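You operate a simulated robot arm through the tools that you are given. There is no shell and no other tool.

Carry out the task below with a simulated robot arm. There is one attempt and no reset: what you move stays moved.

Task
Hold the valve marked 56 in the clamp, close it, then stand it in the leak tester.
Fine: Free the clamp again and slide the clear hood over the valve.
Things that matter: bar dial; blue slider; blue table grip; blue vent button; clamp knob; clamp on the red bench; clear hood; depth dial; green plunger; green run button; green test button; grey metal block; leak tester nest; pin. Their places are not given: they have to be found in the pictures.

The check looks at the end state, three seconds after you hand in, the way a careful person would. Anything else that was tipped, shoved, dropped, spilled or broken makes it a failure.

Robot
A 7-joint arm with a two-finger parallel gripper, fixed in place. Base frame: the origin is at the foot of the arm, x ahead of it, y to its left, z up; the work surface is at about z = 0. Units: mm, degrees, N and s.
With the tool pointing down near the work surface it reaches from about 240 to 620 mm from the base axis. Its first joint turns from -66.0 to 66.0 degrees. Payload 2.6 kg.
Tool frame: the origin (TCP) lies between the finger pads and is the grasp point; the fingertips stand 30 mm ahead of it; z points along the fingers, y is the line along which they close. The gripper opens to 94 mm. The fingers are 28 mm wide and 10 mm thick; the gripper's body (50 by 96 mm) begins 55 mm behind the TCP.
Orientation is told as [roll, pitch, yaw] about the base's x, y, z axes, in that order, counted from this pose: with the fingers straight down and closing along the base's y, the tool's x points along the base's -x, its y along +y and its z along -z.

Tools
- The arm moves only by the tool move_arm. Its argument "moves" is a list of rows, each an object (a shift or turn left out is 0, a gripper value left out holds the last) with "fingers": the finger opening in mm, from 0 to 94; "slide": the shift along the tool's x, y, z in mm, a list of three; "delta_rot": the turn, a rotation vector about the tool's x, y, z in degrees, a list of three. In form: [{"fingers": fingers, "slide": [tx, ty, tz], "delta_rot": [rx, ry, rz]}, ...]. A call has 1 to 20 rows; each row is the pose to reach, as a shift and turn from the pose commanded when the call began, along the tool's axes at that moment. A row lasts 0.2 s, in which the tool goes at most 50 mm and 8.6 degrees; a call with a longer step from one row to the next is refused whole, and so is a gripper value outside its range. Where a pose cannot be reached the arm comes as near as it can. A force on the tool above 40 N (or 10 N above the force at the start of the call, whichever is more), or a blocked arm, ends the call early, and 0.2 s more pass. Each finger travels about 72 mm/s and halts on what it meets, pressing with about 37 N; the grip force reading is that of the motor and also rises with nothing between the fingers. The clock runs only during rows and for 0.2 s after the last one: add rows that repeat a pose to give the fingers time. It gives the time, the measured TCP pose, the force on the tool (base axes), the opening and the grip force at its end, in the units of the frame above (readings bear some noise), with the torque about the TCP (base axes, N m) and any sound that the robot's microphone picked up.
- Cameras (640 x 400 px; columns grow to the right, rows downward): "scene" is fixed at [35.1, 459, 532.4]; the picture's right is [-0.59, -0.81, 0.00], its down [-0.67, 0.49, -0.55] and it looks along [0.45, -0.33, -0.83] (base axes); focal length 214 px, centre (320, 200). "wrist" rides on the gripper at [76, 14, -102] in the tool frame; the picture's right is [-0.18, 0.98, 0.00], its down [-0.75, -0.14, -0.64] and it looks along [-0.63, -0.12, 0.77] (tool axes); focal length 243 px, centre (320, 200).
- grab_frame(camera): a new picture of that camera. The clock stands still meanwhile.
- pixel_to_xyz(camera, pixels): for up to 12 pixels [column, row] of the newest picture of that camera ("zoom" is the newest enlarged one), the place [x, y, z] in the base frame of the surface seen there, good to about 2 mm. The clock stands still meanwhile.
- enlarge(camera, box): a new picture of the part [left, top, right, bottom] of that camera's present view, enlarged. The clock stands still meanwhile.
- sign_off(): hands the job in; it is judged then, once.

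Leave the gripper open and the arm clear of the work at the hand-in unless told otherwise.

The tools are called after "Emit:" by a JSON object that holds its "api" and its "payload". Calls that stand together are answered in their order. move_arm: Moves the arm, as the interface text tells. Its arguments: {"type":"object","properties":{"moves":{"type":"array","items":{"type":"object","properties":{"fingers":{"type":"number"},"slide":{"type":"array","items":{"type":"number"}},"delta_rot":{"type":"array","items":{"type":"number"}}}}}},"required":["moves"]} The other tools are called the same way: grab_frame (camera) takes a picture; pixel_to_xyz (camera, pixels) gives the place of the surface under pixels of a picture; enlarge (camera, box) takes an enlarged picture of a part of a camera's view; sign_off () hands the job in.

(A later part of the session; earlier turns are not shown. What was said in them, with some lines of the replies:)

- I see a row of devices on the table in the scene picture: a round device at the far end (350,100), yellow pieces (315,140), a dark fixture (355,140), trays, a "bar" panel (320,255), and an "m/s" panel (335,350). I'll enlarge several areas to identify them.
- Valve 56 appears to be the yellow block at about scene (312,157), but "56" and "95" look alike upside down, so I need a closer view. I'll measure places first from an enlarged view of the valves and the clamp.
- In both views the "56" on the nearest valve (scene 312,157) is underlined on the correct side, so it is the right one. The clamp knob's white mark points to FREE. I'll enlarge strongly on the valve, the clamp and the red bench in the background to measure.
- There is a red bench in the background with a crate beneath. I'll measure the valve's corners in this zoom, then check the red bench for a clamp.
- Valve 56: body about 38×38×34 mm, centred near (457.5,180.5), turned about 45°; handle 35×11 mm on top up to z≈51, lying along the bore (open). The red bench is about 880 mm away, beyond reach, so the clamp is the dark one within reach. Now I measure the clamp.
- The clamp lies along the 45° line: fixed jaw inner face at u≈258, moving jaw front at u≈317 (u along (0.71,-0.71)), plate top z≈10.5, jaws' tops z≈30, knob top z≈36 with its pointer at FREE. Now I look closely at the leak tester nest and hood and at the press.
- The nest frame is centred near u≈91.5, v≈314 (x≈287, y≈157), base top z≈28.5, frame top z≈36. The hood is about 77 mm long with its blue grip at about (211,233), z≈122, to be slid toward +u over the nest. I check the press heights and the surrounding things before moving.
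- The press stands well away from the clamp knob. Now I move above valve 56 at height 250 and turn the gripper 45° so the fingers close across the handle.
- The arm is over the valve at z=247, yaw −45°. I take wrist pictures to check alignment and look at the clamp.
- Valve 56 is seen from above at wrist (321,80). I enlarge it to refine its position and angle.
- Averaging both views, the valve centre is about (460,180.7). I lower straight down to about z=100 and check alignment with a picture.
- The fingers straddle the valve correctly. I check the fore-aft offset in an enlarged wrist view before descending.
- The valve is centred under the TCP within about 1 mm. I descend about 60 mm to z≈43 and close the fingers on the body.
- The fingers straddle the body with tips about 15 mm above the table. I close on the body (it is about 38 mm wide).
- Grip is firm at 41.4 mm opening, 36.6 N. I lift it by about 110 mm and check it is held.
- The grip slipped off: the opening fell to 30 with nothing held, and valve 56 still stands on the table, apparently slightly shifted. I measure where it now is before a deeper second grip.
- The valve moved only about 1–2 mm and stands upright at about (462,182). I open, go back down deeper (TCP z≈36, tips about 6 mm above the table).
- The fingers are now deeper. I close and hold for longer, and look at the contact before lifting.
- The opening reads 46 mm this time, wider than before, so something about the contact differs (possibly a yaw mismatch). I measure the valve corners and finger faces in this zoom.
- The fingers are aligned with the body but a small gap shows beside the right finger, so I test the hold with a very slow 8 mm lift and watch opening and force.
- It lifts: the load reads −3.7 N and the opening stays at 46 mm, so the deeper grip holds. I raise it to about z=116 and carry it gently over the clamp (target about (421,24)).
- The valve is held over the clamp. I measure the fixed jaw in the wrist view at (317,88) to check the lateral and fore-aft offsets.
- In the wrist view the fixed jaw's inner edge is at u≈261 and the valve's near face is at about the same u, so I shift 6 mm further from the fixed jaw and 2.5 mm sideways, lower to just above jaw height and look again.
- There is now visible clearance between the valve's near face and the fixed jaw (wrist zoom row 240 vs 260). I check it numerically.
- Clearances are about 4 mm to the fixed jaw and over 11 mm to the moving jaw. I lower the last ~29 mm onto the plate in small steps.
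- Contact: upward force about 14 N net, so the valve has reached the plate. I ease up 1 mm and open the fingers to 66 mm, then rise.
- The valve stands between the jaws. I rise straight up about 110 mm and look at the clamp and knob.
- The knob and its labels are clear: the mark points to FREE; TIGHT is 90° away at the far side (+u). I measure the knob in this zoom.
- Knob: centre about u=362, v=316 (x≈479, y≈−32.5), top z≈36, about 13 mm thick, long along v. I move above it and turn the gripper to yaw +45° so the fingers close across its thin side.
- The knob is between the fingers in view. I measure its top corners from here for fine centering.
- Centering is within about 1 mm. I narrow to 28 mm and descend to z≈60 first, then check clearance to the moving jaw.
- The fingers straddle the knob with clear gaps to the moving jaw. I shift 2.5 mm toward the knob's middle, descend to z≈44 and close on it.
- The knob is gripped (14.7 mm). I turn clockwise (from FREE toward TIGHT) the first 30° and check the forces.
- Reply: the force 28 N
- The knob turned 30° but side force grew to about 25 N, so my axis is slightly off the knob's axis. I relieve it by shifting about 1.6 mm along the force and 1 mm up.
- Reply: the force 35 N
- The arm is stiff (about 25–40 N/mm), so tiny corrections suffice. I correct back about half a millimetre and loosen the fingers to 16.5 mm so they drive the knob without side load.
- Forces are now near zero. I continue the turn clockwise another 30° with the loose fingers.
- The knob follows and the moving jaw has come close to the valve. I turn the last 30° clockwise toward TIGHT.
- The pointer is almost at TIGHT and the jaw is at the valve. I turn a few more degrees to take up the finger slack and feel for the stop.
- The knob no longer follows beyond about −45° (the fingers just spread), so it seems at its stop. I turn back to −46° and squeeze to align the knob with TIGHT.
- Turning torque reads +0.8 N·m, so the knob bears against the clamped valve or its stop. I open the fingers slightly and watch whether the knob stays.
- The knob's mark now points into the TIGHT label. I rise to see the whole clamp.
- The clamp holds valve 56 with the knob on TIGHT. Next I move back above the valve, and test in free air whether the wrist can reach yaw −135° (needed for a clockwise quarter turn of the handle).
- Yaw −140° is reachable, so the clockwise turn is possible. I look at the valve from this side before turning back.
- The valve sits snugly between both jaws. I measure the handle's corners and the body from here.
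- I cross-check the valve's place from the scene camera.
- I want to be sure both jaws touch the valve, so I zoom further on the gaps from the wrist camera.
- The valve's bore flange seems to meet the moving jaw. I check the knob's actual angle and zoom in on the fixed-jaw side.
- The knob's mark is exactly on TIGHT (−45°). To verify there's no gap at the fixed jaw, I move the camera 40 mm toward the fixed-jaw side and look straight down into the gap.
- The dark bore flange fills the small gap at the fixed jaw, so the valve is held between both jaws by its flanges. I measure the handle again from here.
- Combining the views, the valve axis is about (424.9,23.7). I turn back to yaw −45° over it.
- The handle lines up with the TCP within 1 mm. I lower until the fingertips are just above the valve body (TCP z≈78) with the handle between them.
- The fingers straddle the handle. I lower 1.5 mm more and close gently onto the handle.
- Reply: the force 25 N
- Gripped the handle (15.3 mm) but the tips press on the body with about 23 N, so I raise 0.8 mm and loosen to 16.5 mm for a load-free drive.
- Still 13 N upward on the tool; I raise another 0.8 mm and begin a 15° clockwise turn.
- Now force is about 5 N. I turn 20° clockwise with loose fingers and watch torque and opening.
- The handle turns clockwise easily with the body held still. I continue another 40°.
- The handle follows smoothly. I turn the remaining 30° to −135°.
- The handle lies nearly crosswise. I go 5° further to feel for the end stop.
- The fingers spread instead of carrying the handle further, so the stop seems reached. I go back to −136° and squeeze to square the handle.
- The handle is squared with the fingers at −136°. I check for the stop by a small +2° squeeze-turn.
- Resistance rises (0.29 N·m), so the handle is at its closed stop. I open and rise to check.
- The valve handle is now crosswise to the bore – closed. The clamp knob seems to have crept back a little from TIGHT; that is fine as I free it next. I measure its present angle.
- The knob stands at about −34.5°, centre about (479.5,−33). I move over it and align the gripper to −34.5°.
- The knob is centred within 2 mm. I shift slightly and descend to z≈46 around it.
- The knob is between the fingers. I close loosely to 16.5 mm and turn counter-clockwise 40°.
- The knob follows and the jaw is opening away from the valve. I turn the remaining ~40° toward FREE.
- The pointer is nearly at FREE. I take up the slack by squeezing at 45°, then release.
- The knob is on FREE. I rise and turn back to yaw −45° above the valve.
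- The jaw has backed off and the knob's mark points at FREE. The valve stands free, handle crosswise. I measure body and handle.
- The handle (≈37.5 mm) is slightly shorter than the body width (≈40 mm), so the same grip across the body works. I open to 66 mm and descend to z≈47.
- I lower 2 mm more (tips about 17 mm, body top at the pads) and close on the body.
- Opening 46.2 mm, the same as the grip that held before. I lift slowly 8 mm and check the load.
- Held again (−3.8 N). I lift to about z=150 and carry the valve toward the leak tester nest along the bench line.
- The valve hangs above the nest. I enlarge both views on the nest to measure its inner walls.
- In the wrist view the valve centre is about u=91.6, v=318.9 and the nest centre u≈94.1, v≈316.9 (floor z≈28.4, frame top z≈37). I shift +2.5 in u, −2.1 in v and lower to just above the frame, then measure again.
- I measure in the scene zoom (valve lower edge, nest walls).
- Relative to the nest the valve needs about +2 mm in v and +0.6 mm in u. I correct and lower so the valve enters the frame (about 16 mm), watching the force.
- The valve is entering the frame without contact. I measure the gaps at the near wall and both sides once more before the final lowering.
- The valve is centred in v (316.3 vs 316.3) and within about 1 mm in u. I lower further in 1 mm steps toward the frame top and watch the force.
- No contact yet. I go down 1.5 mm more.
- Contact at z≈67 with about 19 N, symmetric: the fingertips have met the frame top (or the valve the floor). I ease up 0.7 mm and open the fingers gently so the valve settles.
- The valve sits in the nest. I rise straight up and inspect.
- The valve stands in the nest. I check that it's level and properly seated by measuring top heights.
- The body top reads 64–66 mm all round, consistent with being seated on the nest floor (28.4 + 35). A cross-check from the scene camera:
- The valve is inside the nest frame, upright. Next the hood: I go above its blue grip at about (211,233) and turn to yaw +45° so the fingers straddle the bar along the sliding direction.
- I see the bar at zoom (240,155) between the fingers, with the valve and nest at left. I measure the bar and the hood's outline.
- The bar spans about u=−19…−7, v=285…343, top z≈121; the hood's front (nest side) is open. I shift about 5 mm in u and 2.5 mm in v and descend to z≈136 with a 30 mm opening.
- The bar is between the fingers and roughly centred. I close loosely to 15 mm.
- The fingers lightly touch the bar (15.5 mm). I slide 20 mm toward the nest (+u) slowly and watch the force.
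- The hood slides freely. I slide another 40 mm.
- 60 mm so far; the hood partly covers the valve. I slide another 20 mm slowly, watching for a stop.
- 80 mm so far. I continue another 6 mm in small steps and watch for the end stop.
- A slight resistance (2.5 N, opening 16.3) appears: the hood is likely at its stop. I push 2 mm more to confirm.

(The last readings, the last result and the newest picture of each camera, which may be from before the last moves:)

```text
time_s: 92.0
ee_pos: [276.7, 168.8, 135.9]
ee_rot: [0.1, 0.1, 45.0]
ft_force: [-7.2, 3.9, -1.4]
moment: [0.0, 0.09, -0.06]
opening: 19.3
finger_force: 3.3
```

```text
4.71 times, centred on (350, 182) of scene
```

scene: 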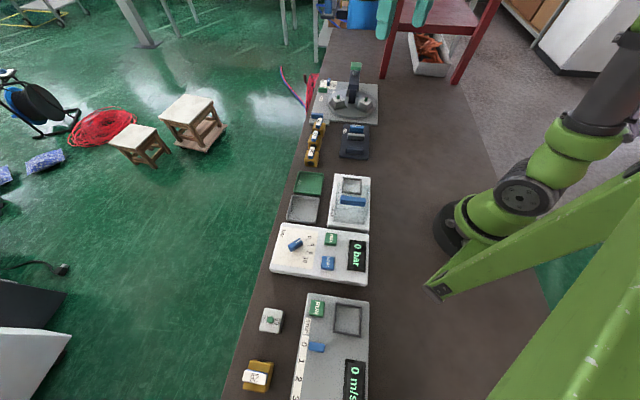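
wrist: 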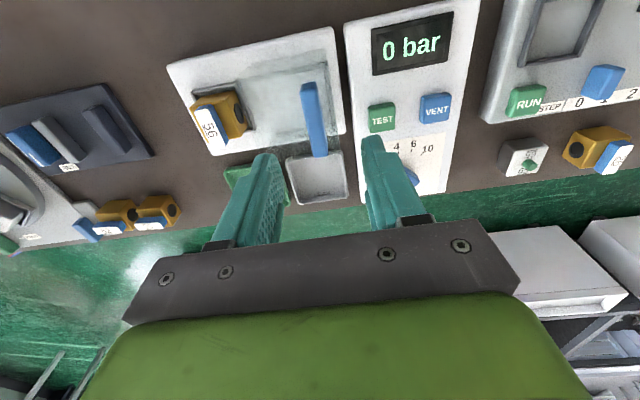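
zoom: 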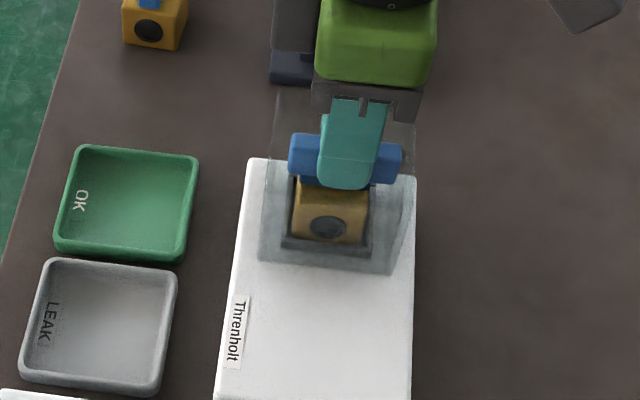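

The hood doesn't move further (8 N, fingers spread), so it is at its end stop over the valve. I open the fingers in place and rise.

Emit:
{"api": "move_arm", "payload": {"moves": [{"fingers": 20, "slide": [0, 1, 0]}, {"fingers": 28, "slide": [0, 2, 0]}, {"fingers": 34, "slide": [0, 2, 0]}, {"fingers": 34, "slide": [0, 2, -10]}, {"slide": [0, 2, -35]}, {"slide": [0, 2, -70]}, {"slide": [0, 2, -110]}, {"slide": [0, 2, -130]}, {"slide": [0, 2, -130]}]}}

Emit:
{"api": "grab_frame", "payload": {"camera": "wrist"}}

Emit:
{"api": "enlarge", "payload": {"camera": "scene", "box": [310, 140, 390, 225]}}

```text
time_s: 94.0
ee_pos: [275.7, 166.8, 266.1]
ee_rot: [-0.1, 0.0, 45.0]
ft_force: [0.6, 0.7, -0.4]
moment: [-0.02, 0.03, 0.02]
opening: 34.0
finger_force: 0.0
```

```text
taken
```

wrist: 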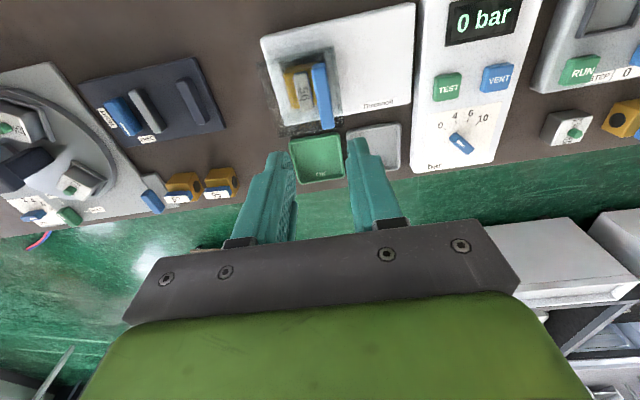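

```text
4.71 times, centred on (350, 182) of scene
```

zoom: 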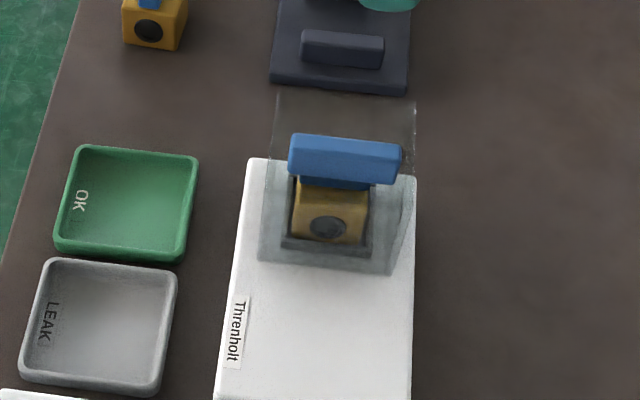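

The hood stands over the valve. I move the arm up and away toward the start pose and then verify everything, including the knob at FREE.

Emit:
{"api": "move_arm", "payload": {"moves": [{"fingers": 50, "slide": [5, 0, -25], "delta_rot": [0, 0, 6]}, {"fingers": 80, "slide": [25, 0, -50], "delta_rot": [0, 0, 12]}, {"fingers": 90, "slide": [45, -5, -75], "delta_rot": [0, 0, 18]}, {"slide": [65, -20, -95], "delta_rot": [0, 0, 24]}, {"slide": [75, -40, -110], "delta_rot": [0, 0, 30]}, {"slide": [80, -60, -120], "delta_rot": [0, 0, 36]}, {"slide": [80, -80, -120], "delta_rot": [0, 0, 40]}, {"slide": [80, -80, -120], "delta_rot": [0, 0, 45]}]}}

Emit:
{"api": "grab_frame", "payload": {"camera": "scene"}}

Emit:
{"api": "enlarge", "payload": {"camera": "scene", "box": [290, 50, 400, 165]}}

Emit:
{"api": "enlarge", "payload": {"camera": "scene", "box": [320, 140, 385, 215]}}

```text
time_s: 95.8
ee_pos: [276.0, 56.7, 387.8]
ee_rot: [0.0, -0.1, -0.1]
ft_force: [0.6, -0.5, 0.2]
moment: [0.03, -0.01, 0.03]
opening: 90.2
finger_force: 0.1
```

```text
taken
```

scene: 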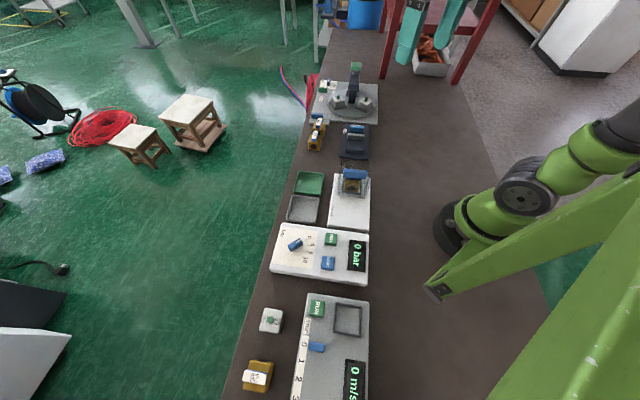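

```text
3.48 times, centred on (345, 108) of scene
```

zoom: 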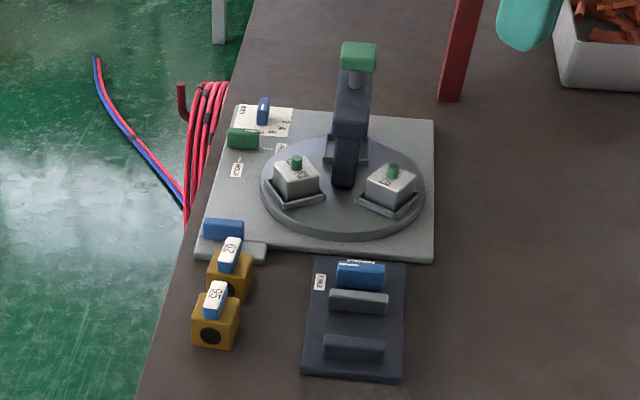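

```text
5.33 times, centred on (352, 178) of scene
```

zoom: 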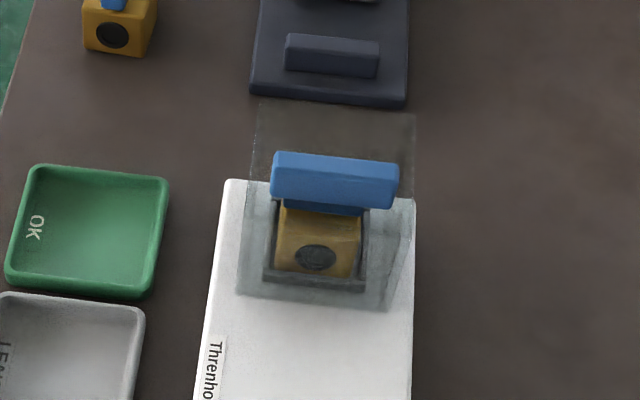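

All other things stand as before. I zoom on the knob to verify it fully at FREE and on the valve under the hood from the wrist camera.

Emit:
{"api": "enlarge", "payload": {"camera": "scene", "box": [335, 115, 375, 165]}}

Emit:
{"api": "pixel_to_xyz", "payload": {"camera": "zoom", "pixels": [[275, 50], [395, 60], [300, 48], [270, 85], [390, 95]]}}

Emit:
{"api": "grab_frame", "payload": {"camera": "wrist"}}

```text
8.00 times, centred on (355, 140) of scene
```

zoom: 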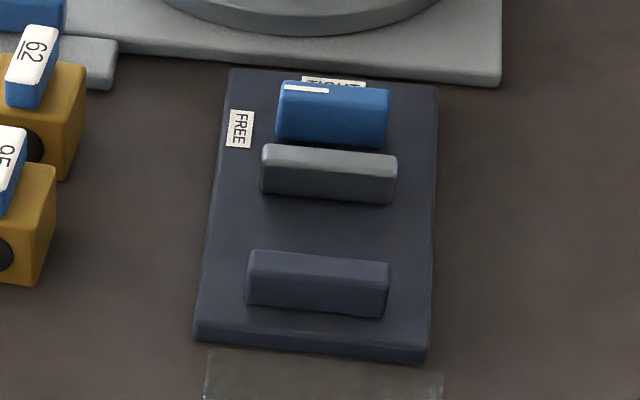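

```text
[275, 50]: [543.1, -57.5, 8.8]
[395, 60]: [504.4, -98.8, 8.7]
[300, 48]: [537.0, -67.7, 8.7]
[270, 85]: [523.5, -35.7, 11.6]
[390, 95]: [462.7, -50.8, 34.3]
```

```text
taken
```

wrist: 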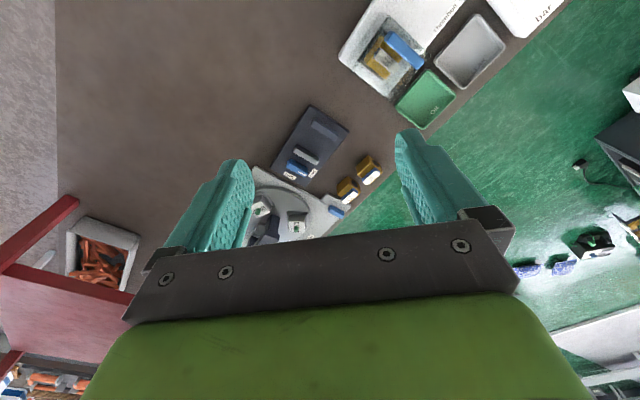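

The knob looks just as at the start (FREE). A last close look at the valve and hood from the wrist camera.

Emit:
{"api": "enlarge", "payload": {"camera": "wrist", "box": [330, 0, 450, 110]}}

Emit:
{"api": "enlarge", "payload": {"camera": "wrist", "box": [260, 95, 380, 200]}}

```text
3.64 times, centred on (390, 55) of wrist
```

zoom: 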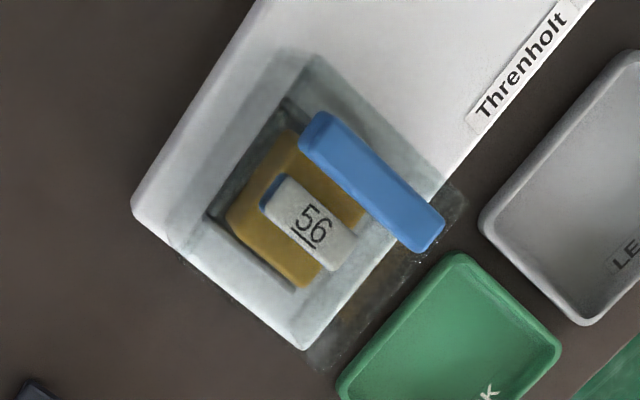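

```text
3.81 times, centred on (320, 148) of wrist
```

zoom: 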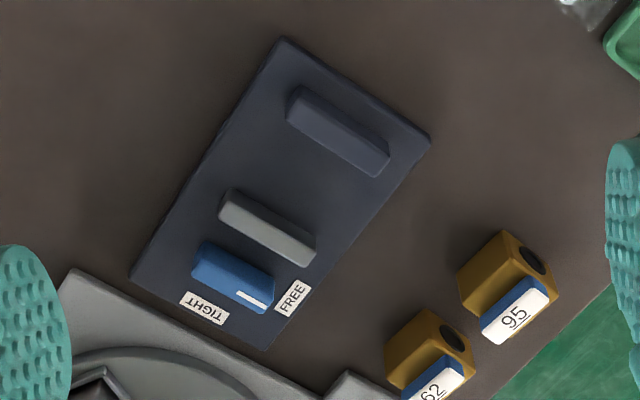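

Valve 56 is closed, with its handle crosswise to the bore. It stands in the nest with the clear hood over it. The clamp knob points at FREE, valves 62 and 95 are where they were, the gripper is open, and the arm is clear at z≈388. I hand the job in.

Emit:
{"api": "sign_off", "payload": {}}

```text
The job is handed in.
```

Valve 56 was held in the clamp, closed, and is now standing in the leak tester nest. The clamp is free again and the clear hood is slid over the valve. The job is handed in; I haven't seen the check's result.

- **Valve:** the handle went clockwise through a quarter turn to its stop, so it now lies across the bore. In the last pictures the valve stands upright inside the nest frame.
- **Clamp:** the knob points at FREE, as it did at the start, and the clamp is empty. While I was turning the handle, the knob crept back about 10° from TIGHT, but the valve body stayed still.
- **Hood:** I slid it about 85 mm, until it stopped over the nest.
- **First grip:** my first attempt to pick up the valve slipped and shifted it 1–2 mm on the table. It stayed upright, and a deeper grip held it from then on.
- **Clamp location:** the list named a clamp "on the red bench". The red bench was out of reach and I saw no clamp there. I used the only clamp in reach, the dark one on the work table.

Nothing else I could see in the final pictures had moved. The gripper is open and the arm is clear of the work.
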